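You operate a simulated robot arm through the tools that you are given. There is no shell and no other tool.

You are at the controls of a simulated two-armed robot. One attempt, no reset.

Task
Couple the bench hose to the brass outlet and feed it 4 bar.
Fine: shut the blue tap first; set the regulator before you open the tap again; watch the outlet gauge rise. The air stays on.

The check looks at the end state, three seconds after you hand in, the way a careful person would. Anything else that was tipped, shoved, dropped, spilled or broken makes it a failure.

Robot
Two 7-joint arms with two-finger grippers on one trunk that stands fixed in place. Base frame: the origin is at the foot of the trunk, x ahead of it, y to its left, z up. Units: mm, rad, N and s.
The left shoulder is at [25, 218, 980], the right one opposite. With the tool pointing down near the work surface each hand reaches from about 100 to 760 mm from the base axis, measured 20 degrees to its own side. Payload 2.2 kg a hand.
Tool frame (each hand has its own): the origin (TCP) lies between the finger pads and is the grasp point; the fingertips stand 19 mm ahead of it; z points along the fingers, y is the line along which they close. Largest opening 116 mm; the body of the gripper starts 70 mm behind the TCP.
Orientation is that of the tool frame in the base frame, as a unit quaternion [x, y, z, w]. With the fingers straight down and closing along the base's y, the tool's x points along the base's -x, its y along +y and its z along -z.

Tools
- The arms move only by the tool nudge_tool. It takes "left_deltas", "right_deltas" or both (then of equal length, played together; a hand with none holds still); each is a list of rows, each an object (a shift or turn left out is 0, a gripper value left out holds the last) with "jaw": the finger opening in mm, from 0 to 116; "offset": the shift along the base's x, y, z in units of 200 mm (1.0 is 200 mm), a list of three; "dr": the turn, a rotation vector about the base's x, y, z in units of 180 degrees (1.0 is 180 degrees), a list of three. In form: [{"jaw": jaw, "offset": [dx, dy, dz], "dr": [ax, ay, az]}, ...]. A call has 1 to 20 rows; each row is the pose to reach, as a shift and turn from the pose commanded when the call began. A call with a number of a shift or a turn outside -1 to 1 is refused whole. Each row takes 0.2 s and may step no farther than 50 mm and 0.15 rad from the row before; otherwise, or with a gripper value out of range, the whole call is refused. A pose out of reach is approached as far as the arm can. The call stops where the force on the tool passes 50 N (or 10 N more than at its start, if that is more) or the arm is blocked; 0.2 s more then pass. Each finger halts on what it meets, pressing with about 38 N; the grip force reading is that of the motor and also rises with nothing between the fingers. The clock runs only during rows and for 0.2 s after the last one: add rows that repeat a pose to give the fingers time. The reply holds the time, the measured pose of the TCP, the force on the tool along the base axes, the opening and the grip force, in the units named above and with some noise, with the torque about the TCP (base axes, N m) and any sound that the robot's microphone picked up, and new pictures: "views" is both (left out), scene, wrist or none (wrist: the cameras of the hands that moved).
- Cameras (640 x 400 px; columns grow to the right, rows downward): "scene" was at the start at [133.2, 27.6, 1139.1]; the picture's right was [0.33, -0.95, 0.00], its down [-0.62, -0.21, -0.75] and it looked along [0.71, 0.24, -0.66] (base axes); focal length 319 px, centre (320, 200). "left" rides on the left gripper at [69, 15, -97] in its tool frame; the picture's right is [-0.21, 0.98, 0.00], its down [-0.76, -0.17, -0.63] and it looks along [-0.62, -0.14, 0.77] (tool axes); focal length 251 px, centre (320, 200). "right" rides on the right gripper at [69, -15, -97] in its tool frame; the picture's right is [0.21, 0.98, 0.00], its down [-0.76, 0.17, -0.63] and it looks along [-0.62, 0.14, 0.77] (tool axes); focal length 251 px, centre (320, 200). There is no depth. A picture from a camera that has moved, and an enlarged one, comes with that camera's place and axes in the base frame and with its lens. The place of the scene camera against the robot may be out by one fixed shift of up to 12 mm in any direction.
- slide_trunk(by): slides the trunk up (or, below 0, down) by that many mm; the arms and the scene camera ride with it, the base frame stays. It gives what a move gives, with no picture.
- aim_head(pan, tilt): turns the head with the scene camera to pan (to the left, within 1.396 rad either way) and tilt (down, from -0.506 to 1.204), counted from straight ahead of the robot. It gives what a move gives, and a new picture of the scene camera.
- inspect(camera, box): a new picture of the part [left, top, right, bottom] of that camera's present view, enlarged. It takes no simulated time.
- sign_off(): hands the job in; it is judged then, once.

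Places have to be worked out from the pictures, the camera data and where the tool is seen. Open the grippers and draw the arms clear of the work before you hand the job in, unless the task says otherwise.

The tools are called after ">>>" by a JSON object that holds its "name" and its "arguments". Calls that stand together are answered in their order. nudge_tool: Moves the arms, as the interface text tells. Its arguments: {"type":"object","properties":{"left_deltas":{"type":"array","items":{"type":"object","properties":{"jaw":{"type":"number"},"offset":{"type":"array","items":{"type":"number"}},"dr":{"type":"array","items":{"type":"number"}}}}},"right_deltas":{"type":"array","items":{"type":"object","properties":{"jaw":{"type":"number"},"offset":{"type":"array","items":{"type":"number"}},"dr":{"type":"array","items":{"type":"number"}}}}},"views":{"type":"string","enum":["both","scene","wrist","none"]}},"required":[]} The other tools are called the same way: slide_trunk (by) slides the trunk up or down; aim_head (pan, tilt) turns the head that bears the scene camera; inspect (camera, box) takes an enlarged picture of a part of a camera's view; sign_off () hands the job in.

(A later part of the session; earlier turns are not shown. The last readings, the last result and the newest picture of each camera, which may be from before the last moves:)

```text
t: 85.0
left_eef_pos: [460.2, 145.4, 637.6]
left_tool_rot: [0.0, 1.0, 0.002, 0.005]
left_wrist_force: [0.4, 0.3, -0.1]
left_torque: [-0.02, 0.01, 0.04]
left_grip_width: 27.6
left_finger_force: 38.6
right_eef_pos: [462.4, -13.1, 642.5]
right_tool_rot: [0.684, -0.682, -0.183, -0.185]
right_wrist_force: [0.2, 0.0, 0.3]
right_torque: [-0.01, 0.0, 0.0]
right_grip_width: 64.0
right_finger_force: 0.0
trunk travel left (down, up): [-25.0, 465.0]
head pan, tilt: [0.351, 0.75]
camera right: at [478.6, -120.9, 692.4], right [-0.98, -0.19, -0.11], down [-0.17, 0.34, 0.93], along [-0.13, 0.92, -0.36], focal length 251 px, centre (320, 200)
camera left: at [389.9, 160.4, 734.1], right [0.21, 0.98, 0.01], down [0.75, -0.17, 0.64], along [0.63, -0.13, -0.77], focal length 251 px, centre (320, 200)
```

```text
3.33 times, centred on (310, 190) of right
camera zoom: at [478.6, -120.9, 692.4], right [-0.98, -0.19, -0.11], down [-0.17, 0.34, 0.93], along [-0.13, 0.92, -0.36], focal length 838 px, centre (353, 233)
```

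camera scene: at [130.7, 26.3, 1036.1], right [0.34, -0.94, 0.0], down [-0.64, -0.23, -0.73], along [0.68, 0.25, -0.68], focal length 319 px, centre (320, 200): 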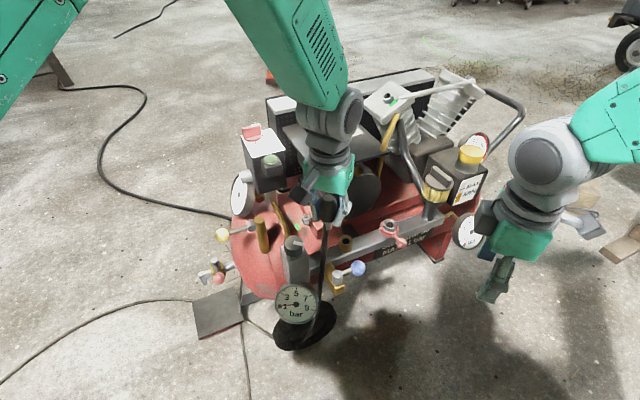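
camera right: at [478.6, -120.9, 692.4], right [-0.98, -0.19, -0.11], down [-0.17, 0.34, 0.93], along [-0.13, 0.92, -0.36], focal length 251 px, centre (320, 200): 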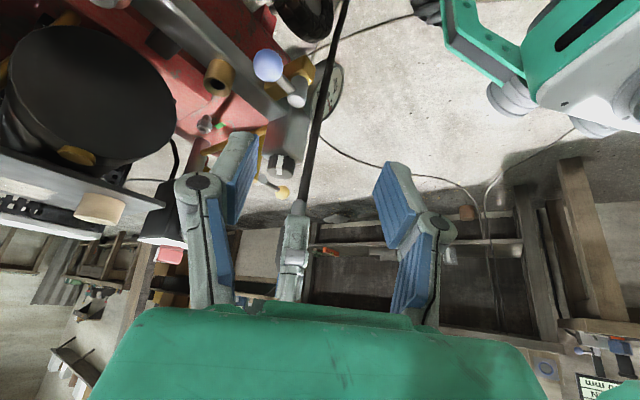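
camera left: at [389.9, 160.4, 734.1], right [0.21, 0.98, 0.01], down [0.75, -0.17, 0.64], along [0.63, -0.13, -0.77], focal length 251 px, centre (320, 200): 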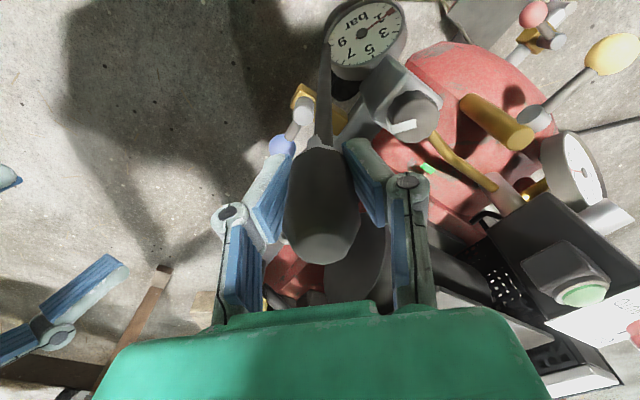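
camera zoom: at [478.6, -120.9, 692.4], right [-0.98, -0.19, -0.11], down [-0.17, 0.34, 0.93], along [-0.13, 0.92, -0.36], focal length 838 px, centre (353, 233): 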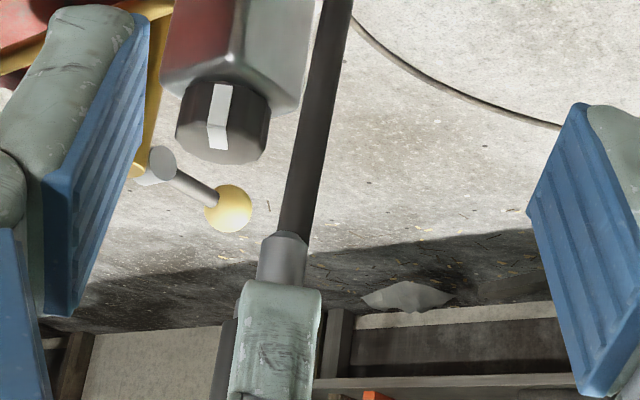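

The spigot is a plain push-fit nose (15 mm, chamfered), so it needs a straight, firm push to snap. I go back above the outlet with a 1–2 mm correction in x and the small tilt removed, and return the right hand.

>>> {"name": "nudge_tool", "arguments": {"left_deltas": [{"offset": [0.2, -0.02, 0], "dr": [0, 0.0025, 0]}, {"offset": [0.4, -0.04, 0], "dr": [0, 0.0025, 0]}, {"offset": [0.595, -0.055, 0], "dr": [0, 0.0025, 0]}, {"offset": [0.595, -0.055, -0.2], "dr": [0, 0.0025, 0]}, {"offset": [0.595, -0.055, -0.4], "dr": [0, 0.0025, 0]}, {"offset": [0.595, -0.055, -0.55], "dr": [0, 0.0025, 0]}, {"offset": [0.595, -0.055, -0.61], "dr": [0, 0.0025, 0]}], "right_deltas": [{"dr": [-0.042, 0, 0], "offset": [0, -0.12, 0]}, {"dr": [-0.084, 0, 0], "offset": [0, -0.24, 0]}, {"dr": [-0.126, 0, 0], "offset": [0, -0.36, 0]}, {"dr": [-0.167, 0, 0], "offset": [0, -0.48, 0]}, {"dr": [-0.167, 0, 0], "offset": [0, -0.48, 0]}, {"dr": [-0.167, 0, 0], "offset": [0, -0.48, 0]}, {"dr": [-0.167, 0, 0], "offset": [0, -0.48, 0]}], "views": "wrist"}}

>>> {"name": "inspect", "arguments": {"camera": "left", "box": [250, 60, 390, 200]}}

>>> {"name": "inspect", "arguments": {"camera": "scene", "box": [310, 190, 390, 270]}}

```text
t: 86.6
left_eef_pos: [579.5, 132.0, 514.7]
left_tool_rot: [0.0, 1.0, 0.001, 0.001]
left_wrist_force: [-0.2, -1.2, -1.3]
left_torque: [0.01, 0.02, -0.01]
left_grip_width: 27.5
left_finger_force: 37.7
right_eef_pos: [460.8, -111.8, 643.4]
right_tool_rot: [0.708, -0.706, 0.001, -0.001]
right_wrist_force: [0.5, 0.1, 0.6]
right_torque: [-0.02, -0.02, -0.02]
right_grip_width: 64.0
right_finger_force: 0.1
trunk travel left (down, up): [-25.0, 465.0]
head pan, tilt: [0.351, 0.75]
camera right: at [477.0, -180.0, 739.7], right [-0.98, -0.22, 0.0], down [-0.17, 0.76, 0.63], along [-0.14, 0.62, -0.78], focal length 251 px, centre (320, 200)
camera left: at [509.3, 146.8, 612.1], right [0.21, 0.98, 0.0], down [0.76, -0.17, 0.63], along [0.62, -0.13, -0.77], focal length 251 px, centre (320, 200)
```

right: 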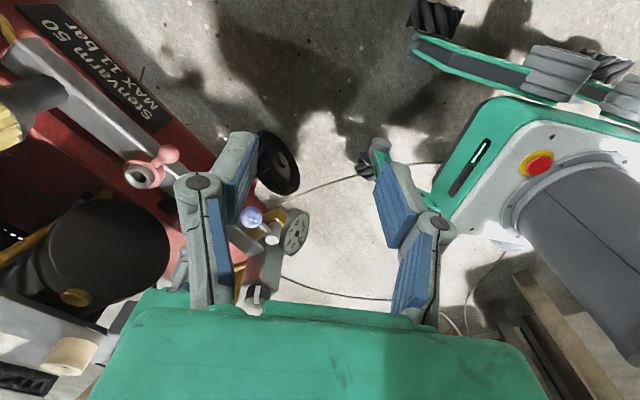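
left: 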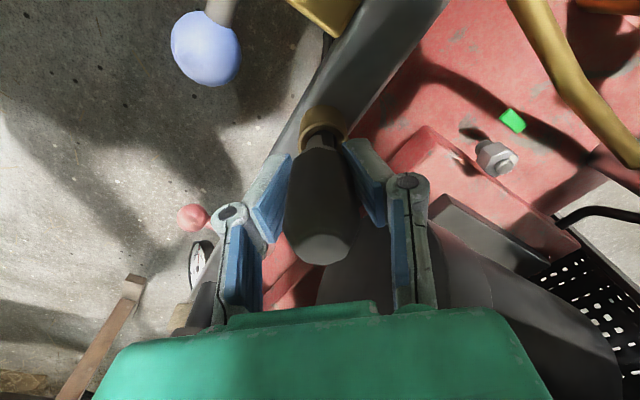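

```text
2.86 times, centred on (320, 130) of left
camera zoom: at [509.3, 146.8, 612.1], right [0.21, 0.98, 0.0], down [0.76, -0.17, 0.63], along [0.62, -0.13, -0.77], focal length 718 px, centre (320, 400)
```

zoom: 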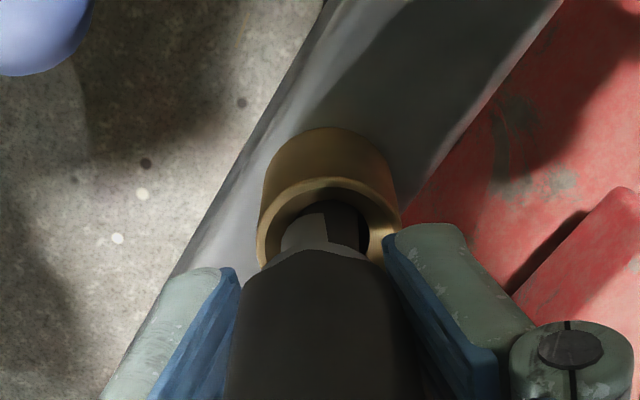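

```text
5.00 times, centred on (350, 230) of scene
camera zoom: at [131.9, 26.0, 1035.9], right [0.34, -0.94, 0.0], down [-0.64, -0.23, -0.73], along [0.68, 0.25, -0.69], focal length 1594 px, centre (170, 50)
```

zoom: 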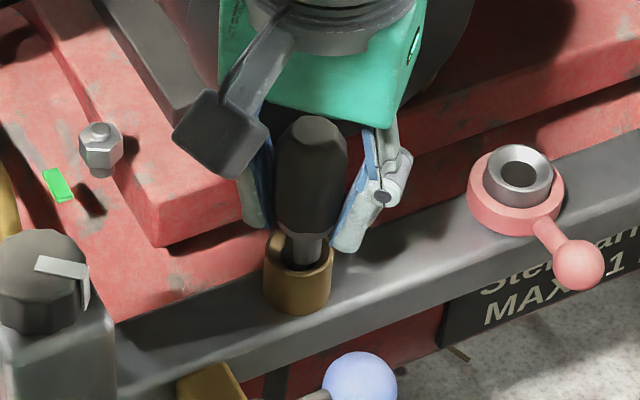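

The spigot sits about 2.5 mm too far toward −y. I shift it and then press straight down in small steps.

>>> {"name": "nudge_tool", "arguments": {"left_deltas": [{"offset": [0.002, 0.0125, 0]}, {"offset": [0.002, 0.0125, -0.04]}, {"offset": [0.002, 0.0125, -0.08]}, {"offset": [0.002, 0.0125, -0.11]}, {"offset": [0.002, 0.0125, -0.13]}, {"offset": [0.002, 0.0125, -0.14]}, {"offset": [0.002, 0.0125, -0.15]}, {"offset": [0.002, 0.0125, -0.16]}, {"offset": [0.002, 0.0125, -0.17]}], "views": "none"}}

>>> {"name": "inspect", "arguments": {"camera": "scene", "box": [310, 190, 390, 270]}}

```text
t: 88.2
left_eef_pos: [581.8, 135.3, 493.8]
left_tool_rot: [0.0, 1.0, 0.001, 0.005]
left_wrist_force: [-13.7, -0.3, 26.3]
left_torque: [0.07, 0.52, -0.05]
left_grip_width: 27.5
left_finger_force: 37.8
right_eef_pos: [458.3, -110.9, 644.3]
right_tool_rot: [0.709, -0.705, 0.002, -0.003]
right_wrist_force: [-1.3, 0.8, 0.1]
right_torque: [0.0, -0.03, 0.03]
right_grip_width: 64.2
right_finger_force: 0.1
trunk travel left (down, up): [-25.0, 465.0]
head pan, tilt: [0.351, 0.75]
stopped in row 7 (left hand): the force on the tool passed its limit at 52 N (the readings are from after the stop); the commanded pose is now the measured one
```

```text
5.00 times, centred on (350, 230) of scene
camera zoom: at [127.6, 25.3, 1036.6], right [0.34, -0.94, 0.0], down [-0.64, -0.23, -0.73], along [0.69, 0.25, -0.68], focal length 1594 px, centre (170, 50)
```

zoom: 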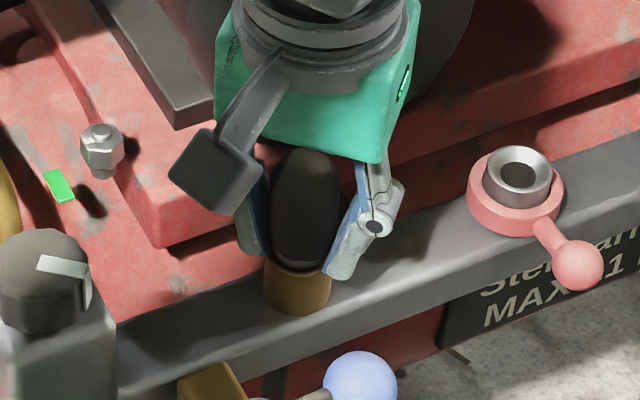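

Seated again at z≈493.8 with a hard stop but no click. I keep a light downward load and try turning the plug clockwise, watching the torque.

>>> {"name": "nudge_tool", "arguments": {"left_deltas": [{"dr": [0, 0, -0.04]}, {"dr": [0, 0, -0.08]}, {"dr": [0, 0, -0.12]}], "views": "none"}}

>>> {"name": "inspect", "arguments": {"camera": "scene", "box": [310, 190, 390, 270]}}

```text
t: 89.0
left_eef_pos: [581.7, 135.3, 493.2]
left_tool_rot: [0.188, 0.982, 0.0, 0.007]
left_wrist_force: [-8.0, 2.0, 32.8]
left_torque: [-0.31, 0.55, 0.51]
left_grip_width: 27.2
left_finger_force: 38.6
right_eef_pos: [457.5, -112.3, 644.9]
right_tool_rot: [0.709, -0.706, 0.002, -0.003]
right_wrist_force: [0.2, 0.5, 0.6]
right_torque: [0.0, -0.01, -0.02]
right_grip_width: 63.9
right_finger_force: 0.0
trunk travel left (down, up): [-25.0, 465.0]
head pan, tilt: [0.351, 0.75]
```

```text
5.00 times, centred on (350, 230) of scene
camera zoom: at [127.3, 25.4, 1036.8], right [0.34, -0.94, 0.0], down [-0.64, -0.23, -0.73], along [0.69, 0.25, -0.68], focal length 1594 px, centre (170, 50)
```

zoom: 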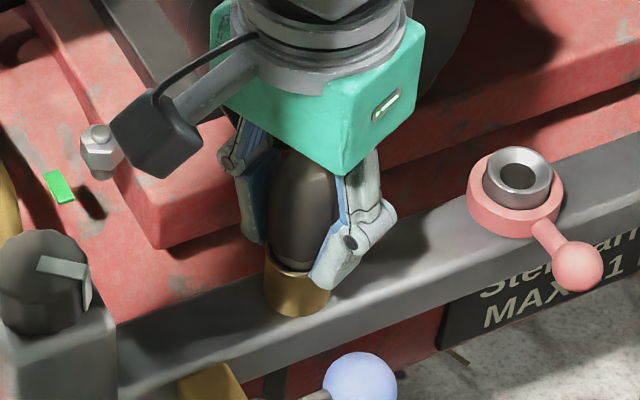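

It turns with about 0.5 N·m. I continue a bit further, looking for a stop or a drop in height.

>>> {"name": "nudge_tool", "arguments": {"left_deltas": [{"dr": [0, 0, -0.045]}, {"dr": [0, 0, -0.09]}, {"dr": [0, 0, -0.135]}, {"dr": [0, 0, -0.18]}], "views": "wrist"}}

>>> {"name": "inspect", "arguments": {"camera": "scene", "box": [310, 190, 390, 270]}}

```text
t: 90.0
left_eef_pos: [581.7, 135.0, 492.6]
left_tool_rot: [0.455, 0.89, 0.0, 0.007]
left_wrist_force: [-5.4, -2.8, 34.7]
left_torque: [-0.28, 0.58, 0.51]
left_grip_width: 27.3
left_finger_force: 38.3
right_eef_pos: [458.3, -113.1, 644.6]
right_tool_rot: [0.708, -0.706, 0.002, -0.003]
right_wrist_force: [0.0, 0.3, -0.6]
right_torque: [-0.02, 0.0, 0.0]
right_grip_width: 64.2
right_finger_force: 0.1
trunk travel left (down, up): [-25.0, 465.0]
head pan, tilt: [0.351, 0.75]
camera left: at [551.6, 199.9, 589.6], right [0.92, 0.4, 0.01], down [0.3, -0.71, 0.64], along [0.26, -0.59, -0.77], focal length 251 px, centre (320, 200)
```

left: 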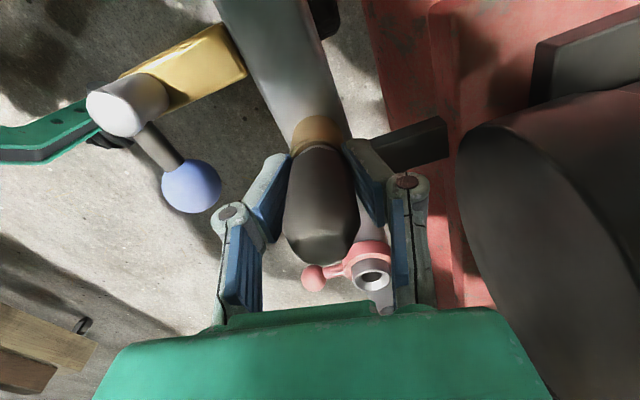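

```text
5.00 times, centred on (350, 230) of scene
camera zoom: at [127.3, 24.9, 1036.8], right [0.34, -0.94, 0.0], down [-0.64, -0.23, -0.73], along [0.69, 0.25, -0.68], focal length 1594 px, centre (170, 50)
```

zoom: 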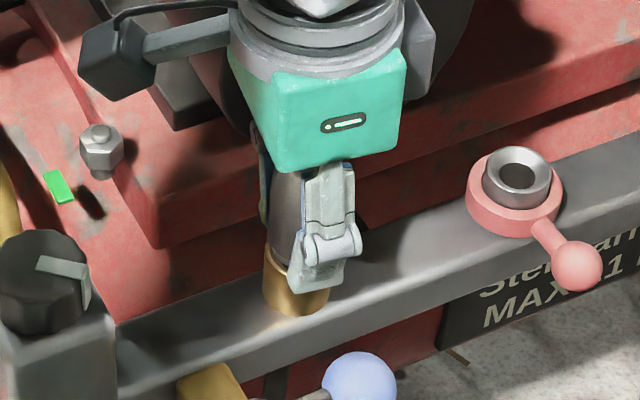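

No stop and no click from turning, so it isn't a bayonet. I measure the retention again with a small upward pull.

>>> {"name": "nudge_tool", "arguments": {"left_deltas": [{"offset": [0, 0, 0.02]}, {"offset": [0, 0, 0.04]}, {"offset": [0, 0, 0.04]}], "views": "none"}}

>>> {"name": "nudge_tool", "arguments": {"left_deltas": [{"offset": [0, 0, 0.01]}, {"offset": [0, 0, 0.02]}, {"offset": [0, 0, 0.02]}], "views": "none"}}

```text
t: 90.8
left_eef_pos: [579.0, 134.7, 496.3]
left_tool_rot: [0.455, 0.891, -0.003, 0.002]
left_wrist_force: [2.9, -4.1, -9.9]
left_torque: [-0.11, -0.13, -0.01]
left_grip_width: 27.3
left_finger_force: 37.8
right_eef_pos: [460.2, -112.2, 641.3]
right_tool_rot: [0.708, -0.706, 0.002, -0.002]
right_wrist_force: [1.0, -0.1, -0.4]
right_torque: [-0.02, 0.02, 0.0]
right_grip_width: 63.9
right_finger_force: 0.1
trunk travel left (down, up): [-25.0, 465.0]
head pan, tilt: [0.351, 0.75]
```

```text
t: 91.6
left_eef_pos: [582.6, 135.7, 502.0]
left_tool_rot: [0.454, 0.891, -0.001, 0.004]
left_wrist_force: [-2.6, -0.9, -0.4]
left_torque: [-0.04, 0.09, 0.03]
left_grip_width: 27.2
left_finger_force: 38.2
right_eef_pos: [458.7, -111.7, 644.1]
right_tool_rot: [0.708, -0.706, 0.002, -0.002]
right_wrist_force: [-1.1, -0.3, 0.1]
right_torque: [0.02, -0.03, 0.0]
right_grip_width: 64.1
right_finger_force: 0.1
trunk travel left (down, up): [-25.0, 465.0]
head pan, tilt: [0.351, 0.75]
```

Retention is again only about 10–15 N. I check both gauges for any change while the plug was in.

>>> {"name": "inspect", "arguments": {"camera": "scene", "box": [430, 190, 500, 260]}}

>>> {"name": "inspect", "arguments": {"camera": "scene", "box": [260, 220, 380, 340]}}

```text
5.71 times, centred on (465, 225) of scene
camera zoom: at [131.4, 26.1, 1036.0], right [0.34, -0.94, 0.0], down [-0.64, -0.23, -0.73], along [0.68, 0.25, -0.69], focal length 1821 px, centre (-509, 57)
```

zoom: 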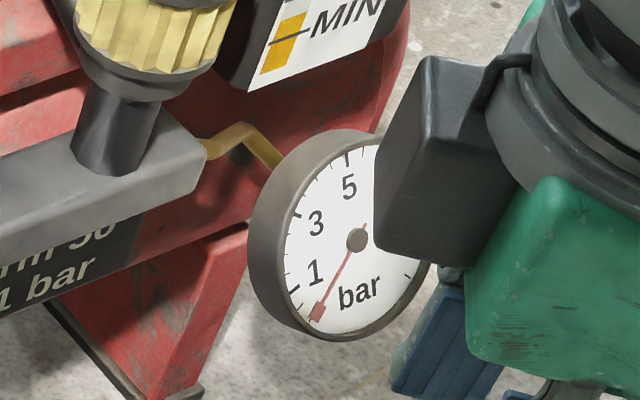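

```text
3.33 times, centred on (320, 280) of scene
camera zoom: at [131.4, 26.1, 1036.0], right [0.34, -0.94, 0.0], down [-0.64, -0.23, -0.73], along [0.68, 0.25, -0.69], focal length 1062 px, centre (320, -67)
```

zoom: 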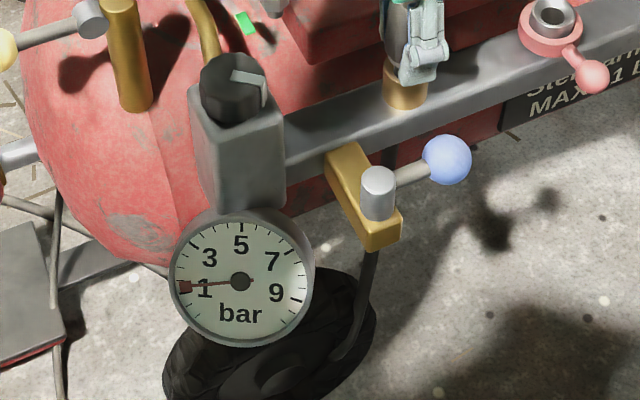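

The outlet gauge still reads 0. The spigot may need a firmer push to snap, so I re-seat it and press in stages.

>>> {"name": "nudge_tool", "arguments": {"left_deltas": [{"offset": [-0.006, 0, -0.03]}, {"offset": [-0.006, 0, -0.045]}, {"offset": [-0.006, 0, -0.06]}, {"offset": [-0.006, 0, -0.07]}, {"offset": [-0.006, 0, -0.08]}, {"offset": [-0.006, 0, -0.09]}, {"offset": [-0.006, 0, -0.1]}], "views": "none"}}

>>> {"name": "nudge_tool", "arguments": {"left_deltas": [{"offset": [0, 0, -0.03]}, {"offset": [0, 0, -0.05]}, {"offset": [0, 0, -0.07]}, {"offset": [0, 0, -0.09]}, {"offset": [0, 0, -0.11]}], "views": "none"}}

```text
t: 93.0
left_eef_pos: [580.1, 135.6, 491.7]
left_tool_rot: [0.454, 0.891, 0.001, 0.006]
left_wrist_force: [-13.2, 3.9, 24.9]
left_torque: [-0.13, 0.68, -0.02]
left_grip_width: 27.4
left_finger_force: 37.5
right_eef_pos: [456.1, -111.4, 644.9]
right_tool_rot: [0.709, -0.705, 0.003, -0.002]
right_wrist_force: [0.2, -0.3, 0.2]
right_torque: [-0.02, 0.03, -0.01]
right_grip_width: 64.0
right_finger_force: 0.0
trunk travel left (down, up): [-25.0, 465.0]
head pan, tilt: [0.351, 0.75]
stopped in row 6 (left hand): the force on the tool passed its limit at 54 N (the readings are from after the stop); the commanded pose is now the measured one
```

```text
t: 93.3
left_eef_pos: [580.1, 135.1, 492.3]
left_tool_rot: [0.454, 0.891, 0.002, 0.008]
left_wrist_force: [-10.4, 4.2, 22.1]
left_torque: [-0.13, 0.66, -0.03]
left_grip_width: 27.1
left_finger_force: 38.0
right_eef_pos: [454.7, -112.4, 646.4]
right_tool_rot: [0.71, -0.705, 0.004, -0.003]
right_wrist_force: [0.1, -0.3, 0.0]
right_torque: [0.01, 0.04, 0.03]
right_grip_width: 63.8
right_finger_force: 0.2
trunk travel left (down, up): [-25.0, 465.0]
head pan, tilt: [0.351, 0.75]
stopped in row 1 (left hand): the force on the tool passed its limit at 55 N (the readings are from after the stop); the commanded pose is now the measured one
```

The call limit caps the push at about 55 N. I inspect the seated state closely for any remaining gap under the barrel.

>>> {"name": "inspect", "arguments": {"camera": "left", "box": [270, 90, 370, 190]}}

>>> {"name": "inspect", "arguments": {"camera": "scene", "box": [330, 210, 370, 260]}}

```text
4.00 times, centred on (320, 140) of left
camera zoom: at [549.7, 200.6, 589.6], right [0.92, 0.4, 0.01], down [0.3, -0.71, 0.64], along [0.27, -0.58, -0.77], focal length 1006 px, centre (320, 440)
```

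zoom: 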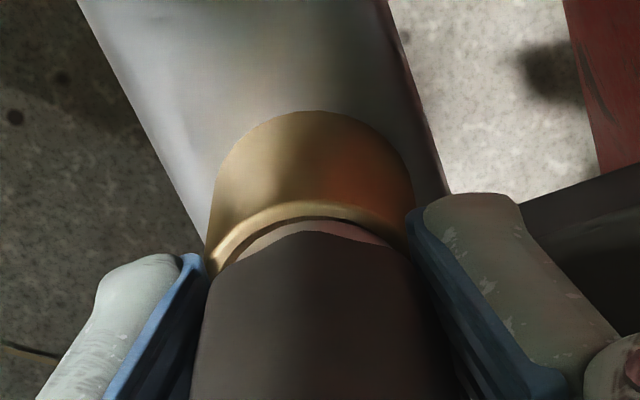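

```text
8.00 times, centred on (350, 235) of scene
camera zoom: at [128.5, 26.0, 1036.4], right [0.34, -0.94, 0.0], down [-0.64, -0.23, -0.73], along [0.69, 0.25, -0.68], focal length 2550 px, centre (80, -80)
```

zoom: 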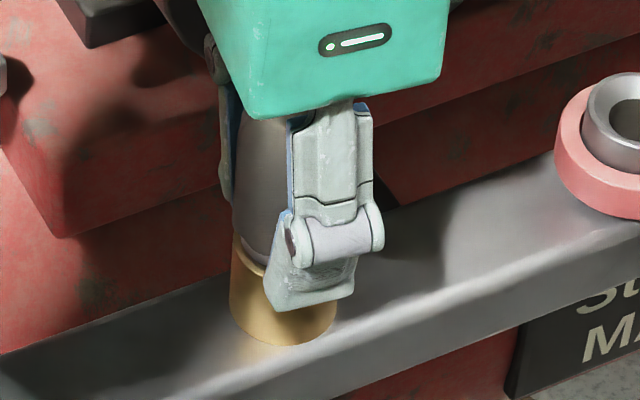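

The collar sits inside the brass rim with only a sliver showing. I release the plug, rise straight up, and check that it stays; then I can push squarely on its top with closed fingers.

>>> {"name": "nudge_tool", "arguments": {"left_deltas": [{"offset": [0, 0, 0], "jaw": 60}, {"offset": [0, 0, 0], "jaw": 60}, {"offset": [0, 0, 0.15], "jaw": 60}, {"offset": [0, 0, 0.4], "jaw": 60}, {"offset": [0, 0, 0.55], "jaw": 60}], "views": "both"}}

>>> {"name": "inspect", "arguments": {"camera": "left", "box": [250, 60, 390, 200]}}

>>> {"name": "inspect", "arguments": {"camera": "scene", "box": [310, 190, 390, 270]}}

```text
t: 94.5
left_eef_pos: [577.8, 136.3, 600.8]
left_tool_rot: [0.454, 0.891, 0.001, 0.008]
left_wrist_force: [-0.4, -0.4, -0.4]
left_torque: [0.0, -0.02, 0.0]
left_grip_width: 59.9
left_finger_force: 0.0
right_eef_pos: [455.2, -112.8, 647.0]
right_tool_rot: [0.708, -0.706, 0.002, -0.003]
right_wrist_force: [-0.6, 0.2, 0.6]
right_torque: [-0.03, -0.02, 0.0]
right_grip_width: 64.2
right_finger_force: 0.0
trunk travel left (down, up): [-25.0, 465.0]
head pan, tilt: [0.351, 0.75]
camera scene: at [131.0, 26.1, 1036.1], right [0.34, -0.94, 0.0], down [-0.64, -0.23, -0.73], along [0.68, 0.25, -0.68], focal length 319 px, centre (320, 200)
camera left: at [548.0, 201.4, 696.8], right [0.92, 0.4, 0.01], down [0.3, -0.71, 0.64], along [0.27, -0.58, -0.77], focal length 251 px, centre (320, 200)
```

scene: 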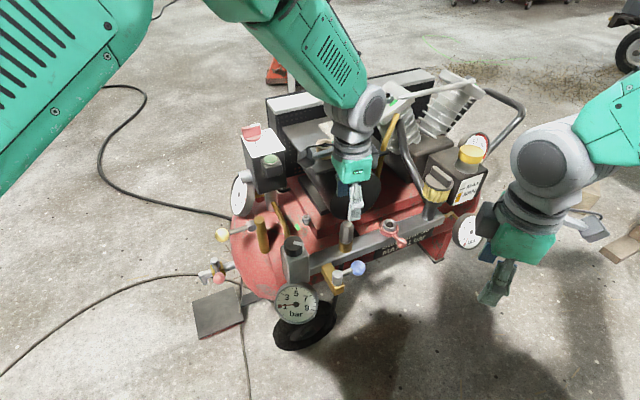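
left: 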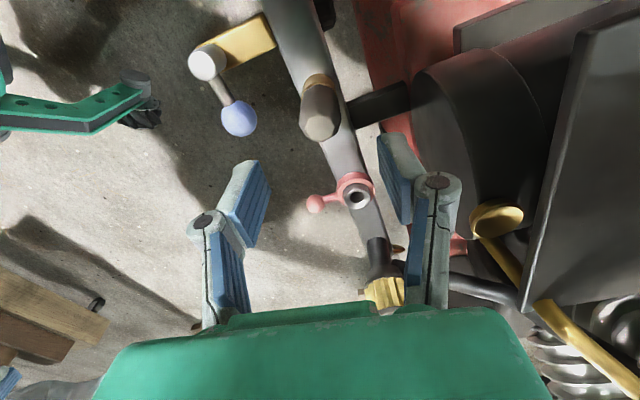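

```text
2.86 times, centred on (320, 130) of left
camera zoom: at [548.0, 201.4, 696.8], right [0.92, 0.4, 0.01], down [0.3, -0.71, 0.64], along [0.27, -0.58, -0.77], focal length 718 px, centre (320, 400)
```

zoom: 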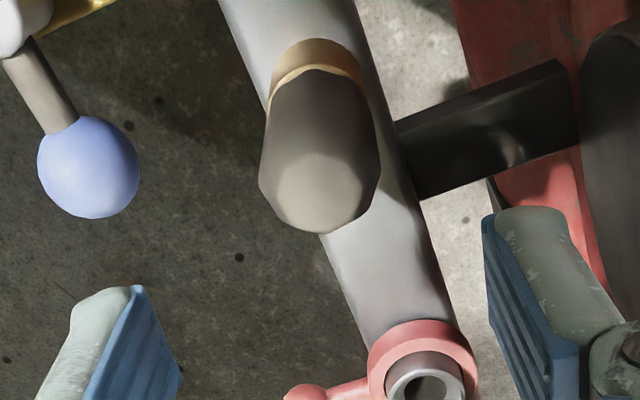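

```text
5.00 times, centred on (350, 230) of scene
camera zoom: at [131.0, 26.1, 1036.1], right [0.34, -0.94, 0.0], down [-0.64, -0.23, -0.73], along [0.68, 0.25, -0.68], focal length 1594 px, centre (170, 50)
```

zoom: 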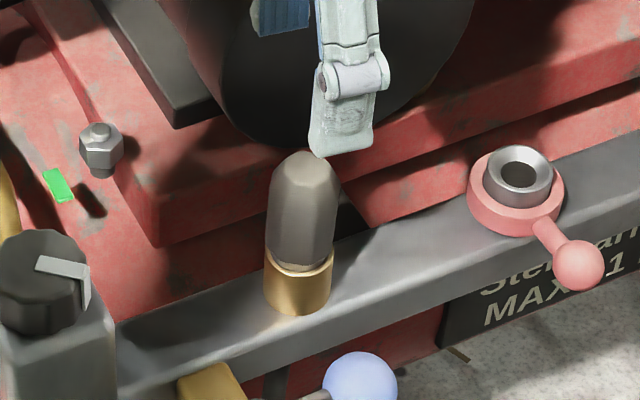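

The plug stands square in the brass outlet. I close the fingers and press on its top straight along the axis.

>>> {"name": "nudge_tool", "arguments": {"left_deltas": [{"offset": [0.02, -0.015, 0], "jaw": 0}, {"offset": [0.02, -0.015, -0.15], "jaw": 0}, {"offset": [0.02, -0.015, -0.28], "jaw": 0}, {"offset": [0.02, -0.015, -0.31], "jaw": 0}, {"offset": [0.02, -0.015, -0.33], "jaw": 0}, {"offset": [0.02, -0.015, -0.35], "jaw": 0}, {"offset": [0.02, -0.015, -0.37], "jaw": 0}, {"offset": [0.02, -0.015, -0.39], "jaw": 0}, {"offset": [0.02, -0.015, -0.41], "jaw": 0}, {"offset": [0.02, -0.015, -0.43], "jaw": 0}], "views": "wrist"}}

>>> {"name": "inspect", "arguments": {"camera": "scene", "box": [310, 190, 390, 270]}}

```text
t: 95.6
left_eef_pos: [587.8, 132.3, 548.3]
left_tool_rot: [0.454, 0.891, 0.004, 0.015]
left_wrist_force: [-6.9, 0.6, 26.7]
left_torque: [0.18, 0.36, 0.07]
left_grip_width: 6.2
left_finger_force: 28.5
right_eef_pos: [452.2, -112.6, 646.9]
right_tool_rot: [0.709, -0.706, 0.004, -0.003]
right_wrist_force: [1.3, -0.3, -0.4]
right_torque: [-0.01, -0.02, -0.01]
right_grip_width: 63.9
right_finger_force: 0.1
trunk travel left (down, up): [-25.0, 465.0]
head pan, tilt: [0.351, 0.75]
stopped in row 5 (left hand): the force on the tool passed its limit at 56 N (the readings are from after the stop); the commanded pose is now the measured one
camera left: at [555.1, 197.3, 643.6], right [0.92, 0.4, 0.03], down [0.29, -0.71, 0.65], along [0.28, -0.58, -0.76], focal length 251 px, centre (320, 200)
```

left: 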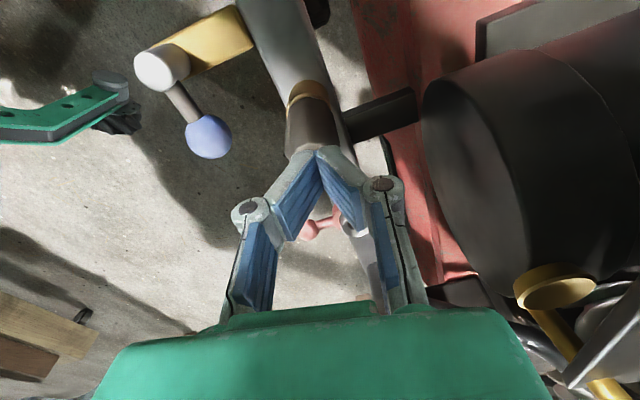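

```text
5.00 times, centred on (350, 230) of scene
camera zoom: at [128.5, 25.3, 1036.6], right [0.34, -0.94, 0.0], down [-0.64, -0.23, -0.73], along [0.69, 0.25, -0.68], focal length 1594 px, centre (170, 50)
```

zoom: 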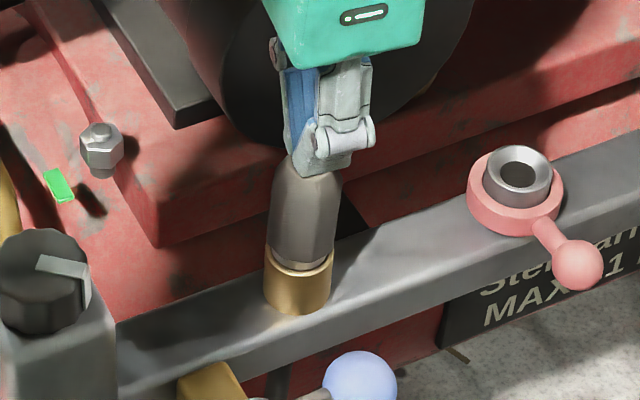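

The plug doesn't move under 56 N: it is fully down on its seat. I back off upward and move the left hand over the regulator knob, squaring the tool on the way.

>>> {"name": "nudge_tool", "arguments": {"left_deltas": [{"offset": [0, 0, 0.2], "dr": [0.001, 0.005, 0.03]}, {"offset": [-0.02, 0.02, 0.4], "dr": [0.002, 0.0097, 0.06]}, {"offset": [-0.12, 0.1, 0.5], "dr": [0.002, 0.0097, 0.1]}, {"offset": [-0.25, 0.2, 0.55], "dr": [0.002, 0.0097, 0.14]}, {"offset": [-0.38, 0.3, 0.55], "dr": [0.002, 0.0097, 0.18]}, {"offset": [-0.48, 0.4, 0.55], "dr": [0.002, 0.0097, 0.22]}, {"offset": [-0.48, 0.44, 0.55], "dr": [0.002, 0.0097, 0.26]}, {"offset": [-0.48, 0.44, 0.55], "dr": [0.002, 0.0097, 0.3], "jaw": 80}], "views": "both"}}

>>> {"name": "inspect", "arguments": {"camera": "left", "box": [240, 60, 400, 200]}}

>>> {"name": "inspect", "arguments": {"camera": "scene", "box": [260, 220, 360, 330]}}

```text
t: 97.4
left_eef_pos: [490.0, 222.4, 655.7]
left_tool_rot: [-0.002, 1.0, 0.006, -0.004]
left_wrist_force: [0.2, -0.3, -0.2]
left_torque: [0.03, 0.03, -0.02]
left_grip_width: 80.0
left_finger_force: 0.1
right_eef_pos: [451.9, -111.8, 646.5]
right_tool_rot: [0.709, -0.705, 0.005, -0.005]
right_wrist_force: [-0.3, 0.4, -0.3]
right_torque: [-0.01, 0.0, 0.01]
right_grip_width: 64.2
right_finger_force: 0.1
trunk travel left (down, up): [-25.0, 465.0]
head pan, tilt: [0.351, 0.75]
camera scene: at [130.9, 26.4, 1036.0], right [0.34, -0.94, 0.0], down [-0.64, -0.23, -0.73], along [0.68, 0.25, -0.68], focal length 319 px, centre (320, 200)
camera left: at [419.8, 234.6, 753.5], right [0.21, 0.98, 0.01], down [0.76, -0.17, 0.63], along [0.61, -0.12, -0.78], focal length 251 px, centre (320, 200)
```

scene: 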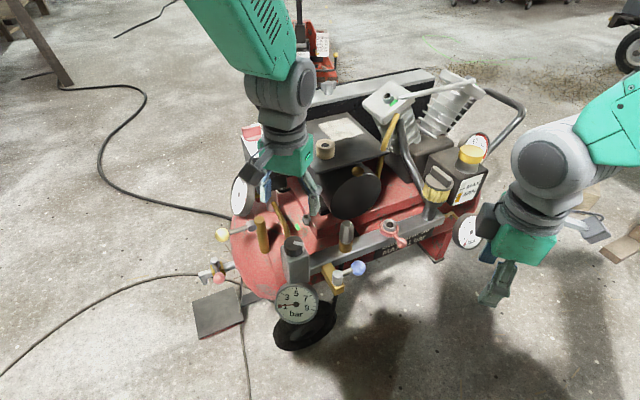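
left: 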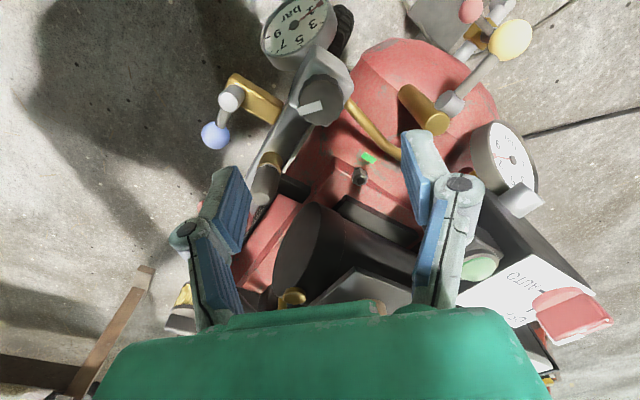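

```text
2.86 times, centred on (320, 130) of left
camera zoom: at [419.8, 234.6, 753.5], right [0.21, 0.98, 0.01], down [0.76, -0.17, 0.63], along [0.61, -0.12, -0.78], focal length 718 px, centre (320, 400)
```

zoom: 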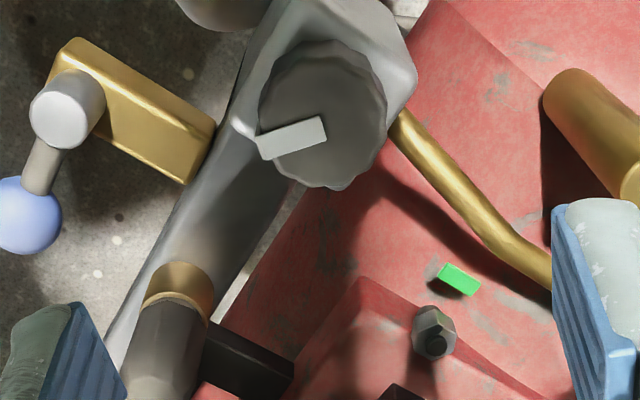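

```text
3.64 times, centred on (310, 275) of scene
camera zoom: at [130.9, 26.4, 1036.0], right [0.34, -0.94, 0.0], down [-0.64, -0.23, -0.73], along [0.68, 0.25, -0.68], focal length 1159 px, centre (356, -73)
```

zoom: 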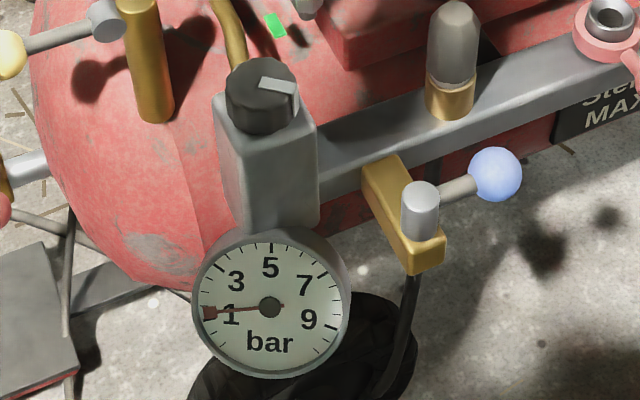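

The pointer knob is centred near [490, 223], about 38 mm across, top around z 530, and the regulator gauge stays visible to the scene camera. I lower over it with an 80 mm opening, stopping short to re-check.

>>> {"name": "nudge_tool", "arguments": {"left_deltas": [{"offset": [0, 0, -0.2], "dr": [-0.0038, -0.0025, 0], "jaw": 70}, {"offset": [0, 0, -0.4], "dr": [-0.0038, -0.0025, 0], "jaw": 70}, {"offset": [0, 0, -0.5], "dr": [-0.0038, -0.0025, 0], "jaw": 70}], "views": "both"}}

>>> {"name": "inspect", "arguments": {"camera": "scene", "box": [250, 200, 350, 330]}}

```text
t: 98.2
left_eef_pos: [492.7, 220.3, 554.9]
left_tool_rot: [0.0, 1.0, 0.001, -0.001]
left_wrist_force: [0.1, -0.6, 0.2]
left_torque: [0.0, 0.0, 0.0]
left_grip_width: 69.7
left_finger_force: 0.0
right_eef_pos: [453.0, -111.1, 645.8]
right_tool_rot: [0.708, -0.706, 0.004, -0.004]
right_wrist_force: [0.0, -0.5, 0.0]
right_torque: [0.04, 0.0, 0.0]
right_grip_width: 64.0
right_finger_force: 0.1
trunk travel left (down, up): [-25.0, 465.0]
head pan, tilt: [0.351, 0.75]
camera scene: at [131.5, 26.8, 1036.0], right [0.34, -0.94, 0.0], down [-0.64, -0.23, -0.73], along [0.68, 0.25, -0.69], focal length 319 px, centre (320, 200)
camera left: at [421.2, 236.5, 651.7], right [0.21, 0.98, 0.0], down [0.76, -0.17, 0.63], along [0.62, -0.14, -0.77], focal length 251 px, centre (320, 200)
```

scene: 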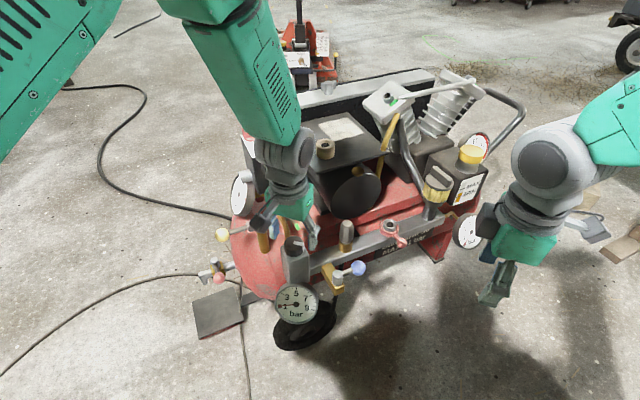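
left: 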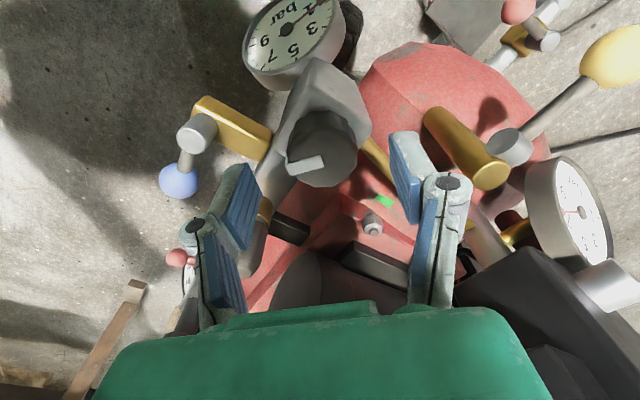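

```text
3.08 times, centred on (300, 265) of scene
camera zoom: at [131.5, 26.8, 1036.0], right [0.34, -0.94, 0.0], down [-0.64, -0.23, -0.73], along [0.68, 0.25, -0.69], focal length 981 px, centre (382, 0)
```

zoom: 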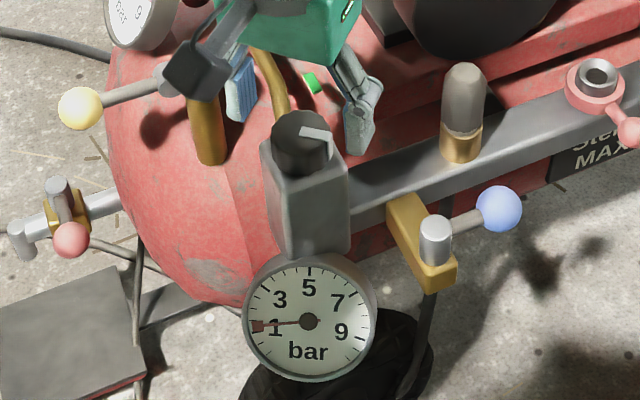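

Two views give the knob top at z≈521 and centre [491, 222]. I lower to z≈519 and close on it.

>>> {"name": "nudge_tool", "arguments": {"left_deltas": [{"offset": [-0.005, 0.006, -0.1]}, {"offset": [-0.005, 0.006, -0.175]}, {"offset": [-0.005, 0.006, -0.175], "jaw": 25}, {"offset": [-0.005, 0.006, -0.175], "jaw": 25}, {"offset": [-0.005, 0.006, -0.175], "jaw": 25}], "views": "both"}}

>>> {"name": "inspect", "arguments": {"camera": "scene", "box": [250, 200, 350, 330]}}

```text
t: 99.4
left_eef_pos: [490.5, 223.0, 525.7]
left_tool_rot: [0.0, 1.0, 0.001, 0.005]
left_wrist_force: [-1.2, 3.3, 49.6]
left_torque: [-0.2, -0.48, 0.02]
left_grip_width: 39.9
left_finger_force: 45.3
right_eef_pos: [451.3, -112.5, 648.2]
right_tool_rot: [0.709, -0.706, 0.004, -0.005]
right_wrist_force: [0.3, -0.1, 0.2]
right_torque: [0.03, 0.04, 0.0]
right_grip_width: 64.0
right_finger_force: 0.0
trunk travel left (down, up): [-25.0, 465.0]
head pan, tilt: [0.351, 0.75]
camera scene: at [126.1, 24.4, 1037.2], right [0.34, -0.94, 0.0], down [-0.64, -0.23, -0.73], along [0.69, 0.25, -0.68], focal length 319 px, centre (320, 200)
camera left: at [419.5, 237.3, 621.8], right [0.21, 0.98, 0.0], down [0.75, -0.17, 0.64], along [0.63, -0.13, -0.77], focal length 251 px, centre (320, 200)
```

scene: 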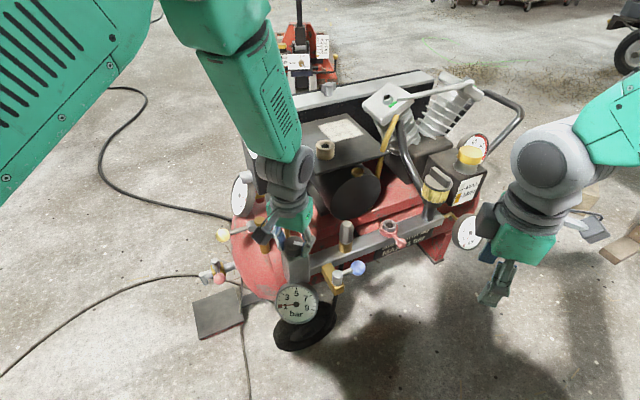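
left: 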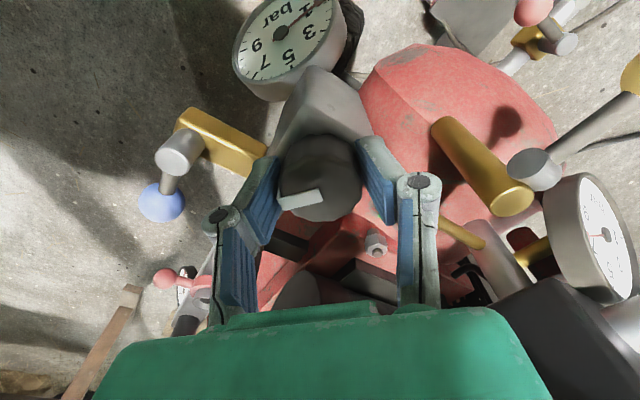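

```text
3.08 times, centred on (300, 265) of scene
camera zoom: at [126.1, 24.4, 1037.2], right [0.34, -0.94, 0.0], down [-0.64, -0.23, -0.73], along [0.69, 0.25, -0.68], focal length 981 px, centre (382, 0)
```

zoom: 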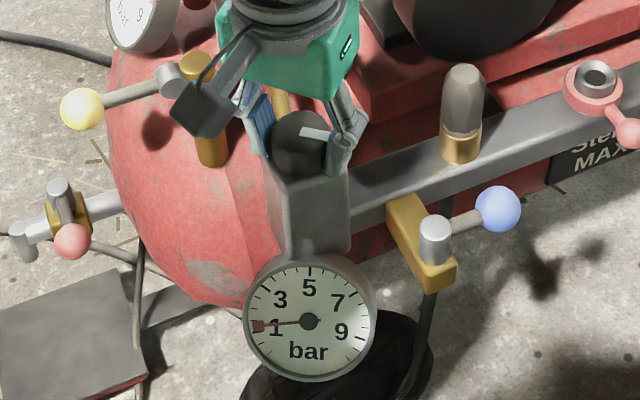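

The fingertips press on the block top (50 N), so I open, rise 9 mm, and grip again.

>>> {"name": "nudge_tool", "arguments": {"left_deltas": [{"offset": [0, 0, 0.015], "jaw": 50}, {"offset": [0, 0, 0.045], "jaw": 50}, {"offset": [0, 0, 0.045], "jaw": 25}, {"offset": [0, 0, 0.045], "jaw": 25}], "views": "wrist"}}

```text
t: 100.4
left_eef_pos: [487.2, 223.4, 525.8]
left_tool_rot: [0.0, 1.0, -0.001, -0.005]
left_wrist_force: [-6.9, -10.0, -27.7]
left_torque: [-0.05, 0.22, -0.07]
left_grip_width: 40.2
left_finger_force: 45.0
right_eef_pos: [453.7, -112.0, 645.4]
right_tool_rot: [0.708, -0.706, 0.003, -0.003]
right_wrist_force: [0.1, -0.3, -0.6]
right_torque: [0.02, 0.03, 0.02]
right_grip_width: 64.0
right_finger_force: 0.0
trunk travel left (down, up): [-25.0, 465.0]
head pan, tilt: [0.351, 0.75]
camera left: at [417.8, 237.8, 623.6], right [0.22, 0.98, 0.0], down [0.76, -0.17, 0.63], along [0.61, -0.14, -0.78], focal length 251 px, centre (320, 200)
```

left: 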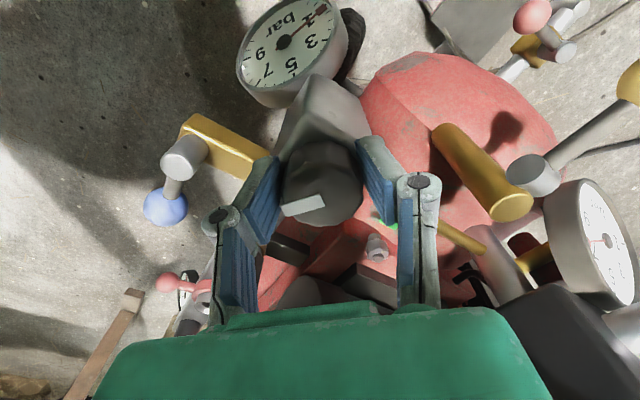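

Now I'm pulling up on the knob by 28 N; I open again, settle, and re-close with no vertical load.

>>> {"name": "nudge_tool", "arguments": {"left_deltas": [{"jaw": 60}, {"jaw": 60}, {"jaw": 60}], "views": "none"}}

>>> {"name": "nudge_tool", "arguments": {"left_deltas": [{"offset": [0, 0, 0], "jaw": 25}, {"offset": [0, 0, 0], "jaw": 25}, {"offset": [0, 0, 0], "jaw": 25}], "views": "wrist"}}

>>> {"name": "inspect", "arguments": {"camera": "scene", "box": [250, 200, 350, 330]}}

```text
t: 101.2
left_eef_pos: [490.9, 223.3, 528.9]
left_tool_rot: [-0.001, 1.0, 0.0, 0.002]
left_wrist_force: [-0.6, 0.6, 0.0]
left_torque: [-0.03, 0.01, -0.02]
left_grip_width: 60.2
left_finger_force: 0.1
right_eef_pos: [453.6, -111.1, 645.2]
right_tool_rot: [0.709, -0.706, 0.004, -0.004]
right_wrist_force: [-0.1, 0.6, -0.3]
right_torque: [0.04, -0.03, -0.01]
right_grip_width: 64.0
right_finger_force: 0.0
trunk travel left (down, up): [-25.0, 465.0]
head pan, tilt: [0.351, 0.75]
```

```text
t: 102.0
left_eef_pos: [489.5, 222.8, 529.4]
left_tool_rot: [0.001, 1.0, -0.001, 0.001]
left_wrist_force: [1.9, -7.7, -3.1]
left_torque: [-0.7, -0.5, 0.01]
left_grip_width: 39.9
left_finger_force: 45.0
right_eef_pos: [453.0, -112.3, 646.4]
right_tool_rot: [0.708, -0.706, 0.004, -0.004]
right_wrist_force: [0.5, 0.9, 0.3]
right_torque: [0.02, -0.03, -0.02]
right_grip_width: 64.0
right_finger_force: 0.0
trunk travel left (down, up): [-25.0, 465.0]
head pan, tilt: [0.351, 0.75]
camera left: at [419.9, 237.7, 626.5], right [0.21, 0.98, 0.0], down [0.76, -0.17, 0.63], along [0.62, -0.14, -0.77], focal length 251 px, centre (320, 200)
```

left: 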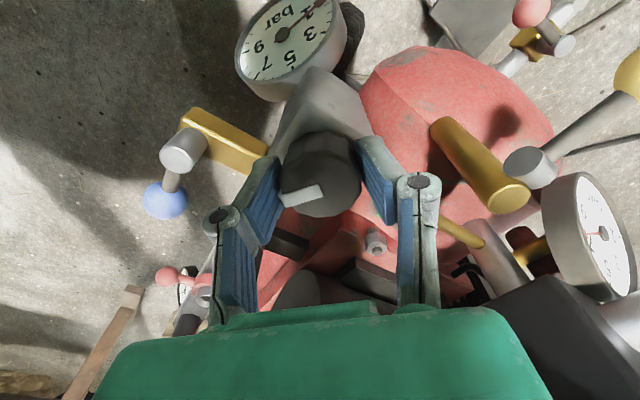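

```text
3.08 times, centred on (300, 265) of scene
camera zoom: at [131.5, 25.7, 1036.0], right [0.34, -0.94, 0.0], down [-0.64, -0.23, -0.73], along [0.68, 0.25, -0.69], focal length 981 px, centre (382, 0)
```

zoom: 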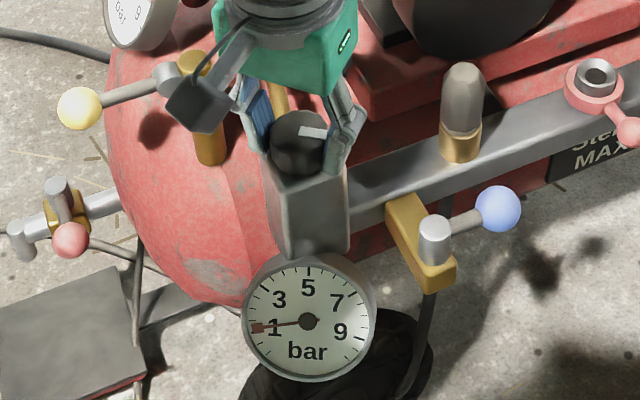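

A clean grip on the knob. I turn it 15° clockwise (seen from above) and read the gauge.

>>> {"name": "nudge_tool", "arguments": {"left_deltas": [{"offset": [0.002, -0.006, 0], "dr": [0, 0, -0.042]}, {"offset": [0.002, -0.006, 0], "dr": [0, 0, -0.083]}, {"offset": [0.002, -0.006, 0], "dr": [0, 0, -0.083]}], "views": "wrist"}}

>>> {"name": "inspect", "arguments": {"camera": "scene", "box": [250, 200, 350, 330]}}

```text
t: 102.8
left_eef_pos: [489.3, 223.2, 528.8]
left_tool_rot: [0.13, 0.991, -0.001, 0.0]
left_wrist_force: [-0.5, 4.6, 4.3]
left_torque: [0.54, -0.12, 0.04]
left_grip_width: 40.3
left_finger_force: 45.0
right_eef_pos: [453.4, -111.2, 647.0]
right_tool_rot: [0.708, -0.706, 0.004, -0.003]
right_wrist_force: [0.1, 0.7, 0.7]
right_torque: [0.02, 0.0, -0.01]
right_grip_width: 64.1
right_finger_force: 0.1
trunk travel left (down, up): [-25.0, 465.0]
head pan, tilt: [0.351, 0.75]
camera left: at [426.3, 255.4, 626.6], right [0.46, 0.89, 0.0], down [0.69, -0.36, 0.63], along [0.56, -0.29, -0.77], focal length 251 px, centre (320, 200)
```

left: 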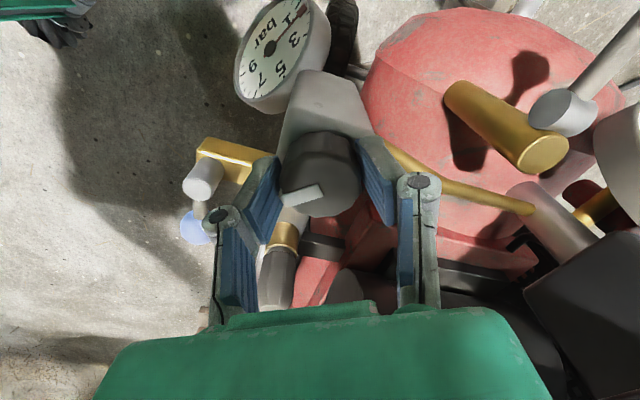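

```text
3.08 times, centred on (300, 265) of scene
camera zoom: at [130.7, 27.2, 1036.2], right [0.34, -0.94, 0.0], down [-0.64, -0.24, -0.73], along [0.68, 0.25, -0.68], focal length 981 px, centre (382, 0)
```

zoom: 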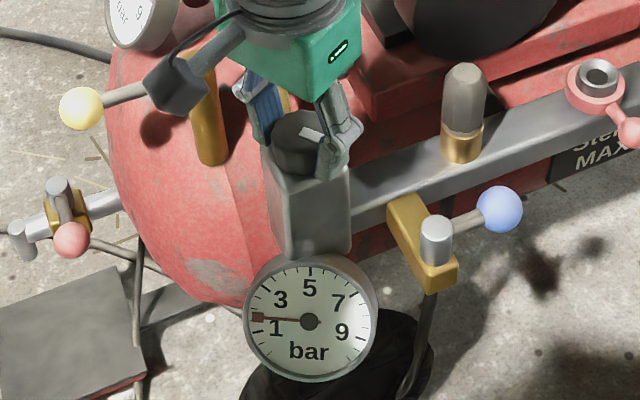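

The regulator gauge rose from about 1.2 to 1.6 bar, so this is the regulator and clockwise raises it (roughly 37° per bar). I turn another 45°.

>>> {"name": "nudge_tool", "arguments": {"left_deltas": [{"dr": [0, 0, -0.042]}, {"dr": [0, 0, -0.084]}, {"dr": [0, 0, -0.126]}, {"dr": [0, 0, -0.168]}, {"dr": [0, 0, -0.21]}, {"dr": [0, 0, -0.25]}, {"dr": [0, 0, -0.25]}], "views": "wrist"}}

>>> {"name": "inspect", "arguments": {"camera": "scene", "box": [250, 220, 350, 340]}}

```text
t: 104.4
left_eef_pos: [492.5, 223.4, 528.7]
left_tool_rot: [0.499, 0.867, 0.002, 0.002]
left_wrist_force: [11.3, 31.3, 28.2]
left_torque: [0.56, -0.19, 0.05]
left_grip_width: 40.3
left_finger_force: 45.1
right_eef_pos: [452.0, -111.0, 647.0]
right_tool_rot: [0.709, -0.706, 0.004, -0.003]
right_wrist_force: [-0.2, -0.3, -0.2]
right_torque: [-0.04, 0.02, 0.0]
right_grip_width: 63.9
right_finger_force: 0.0
trunk travel left (down, up): [-25.0, 465.0]
head pan, tilt: [0.351, 0.75]
camera left: at [468.2, 291.2, 626.2], right [0.95, 0.3, 0.0], down [0.23, -0.74, 0.63], along [0.2, -0.6, -0.77], focal length 251 px, centre (320, 200)
```

left: 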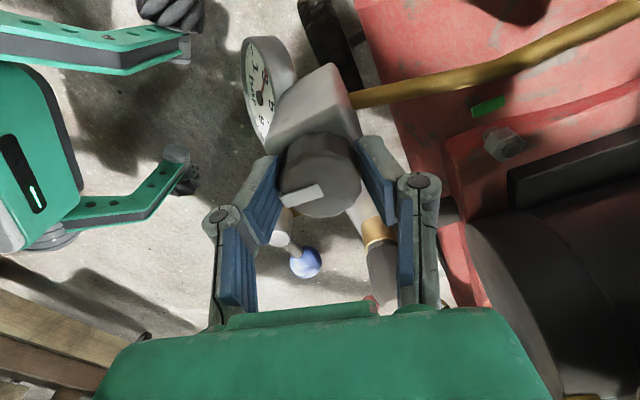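

```text
3.33 times, centred on (300, 280) of scene
camera zoom: at [129.1, 30.6, 1036.4], right [0.34, -0.94, 0.0], down [-0.64, -0.24, -0.73], along [0.69, 0.25, -0.68], focal length 1062 px, centre (387, -67)
```

zoom: 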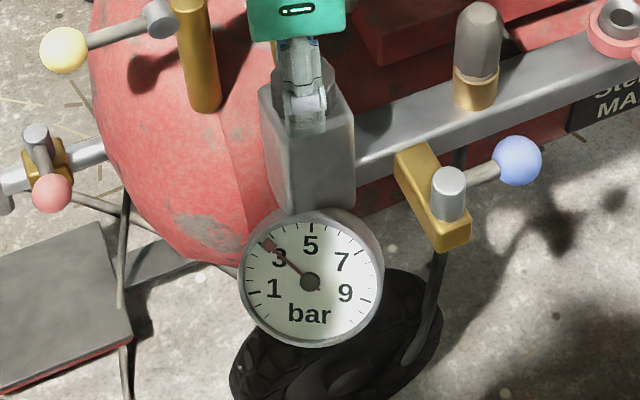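

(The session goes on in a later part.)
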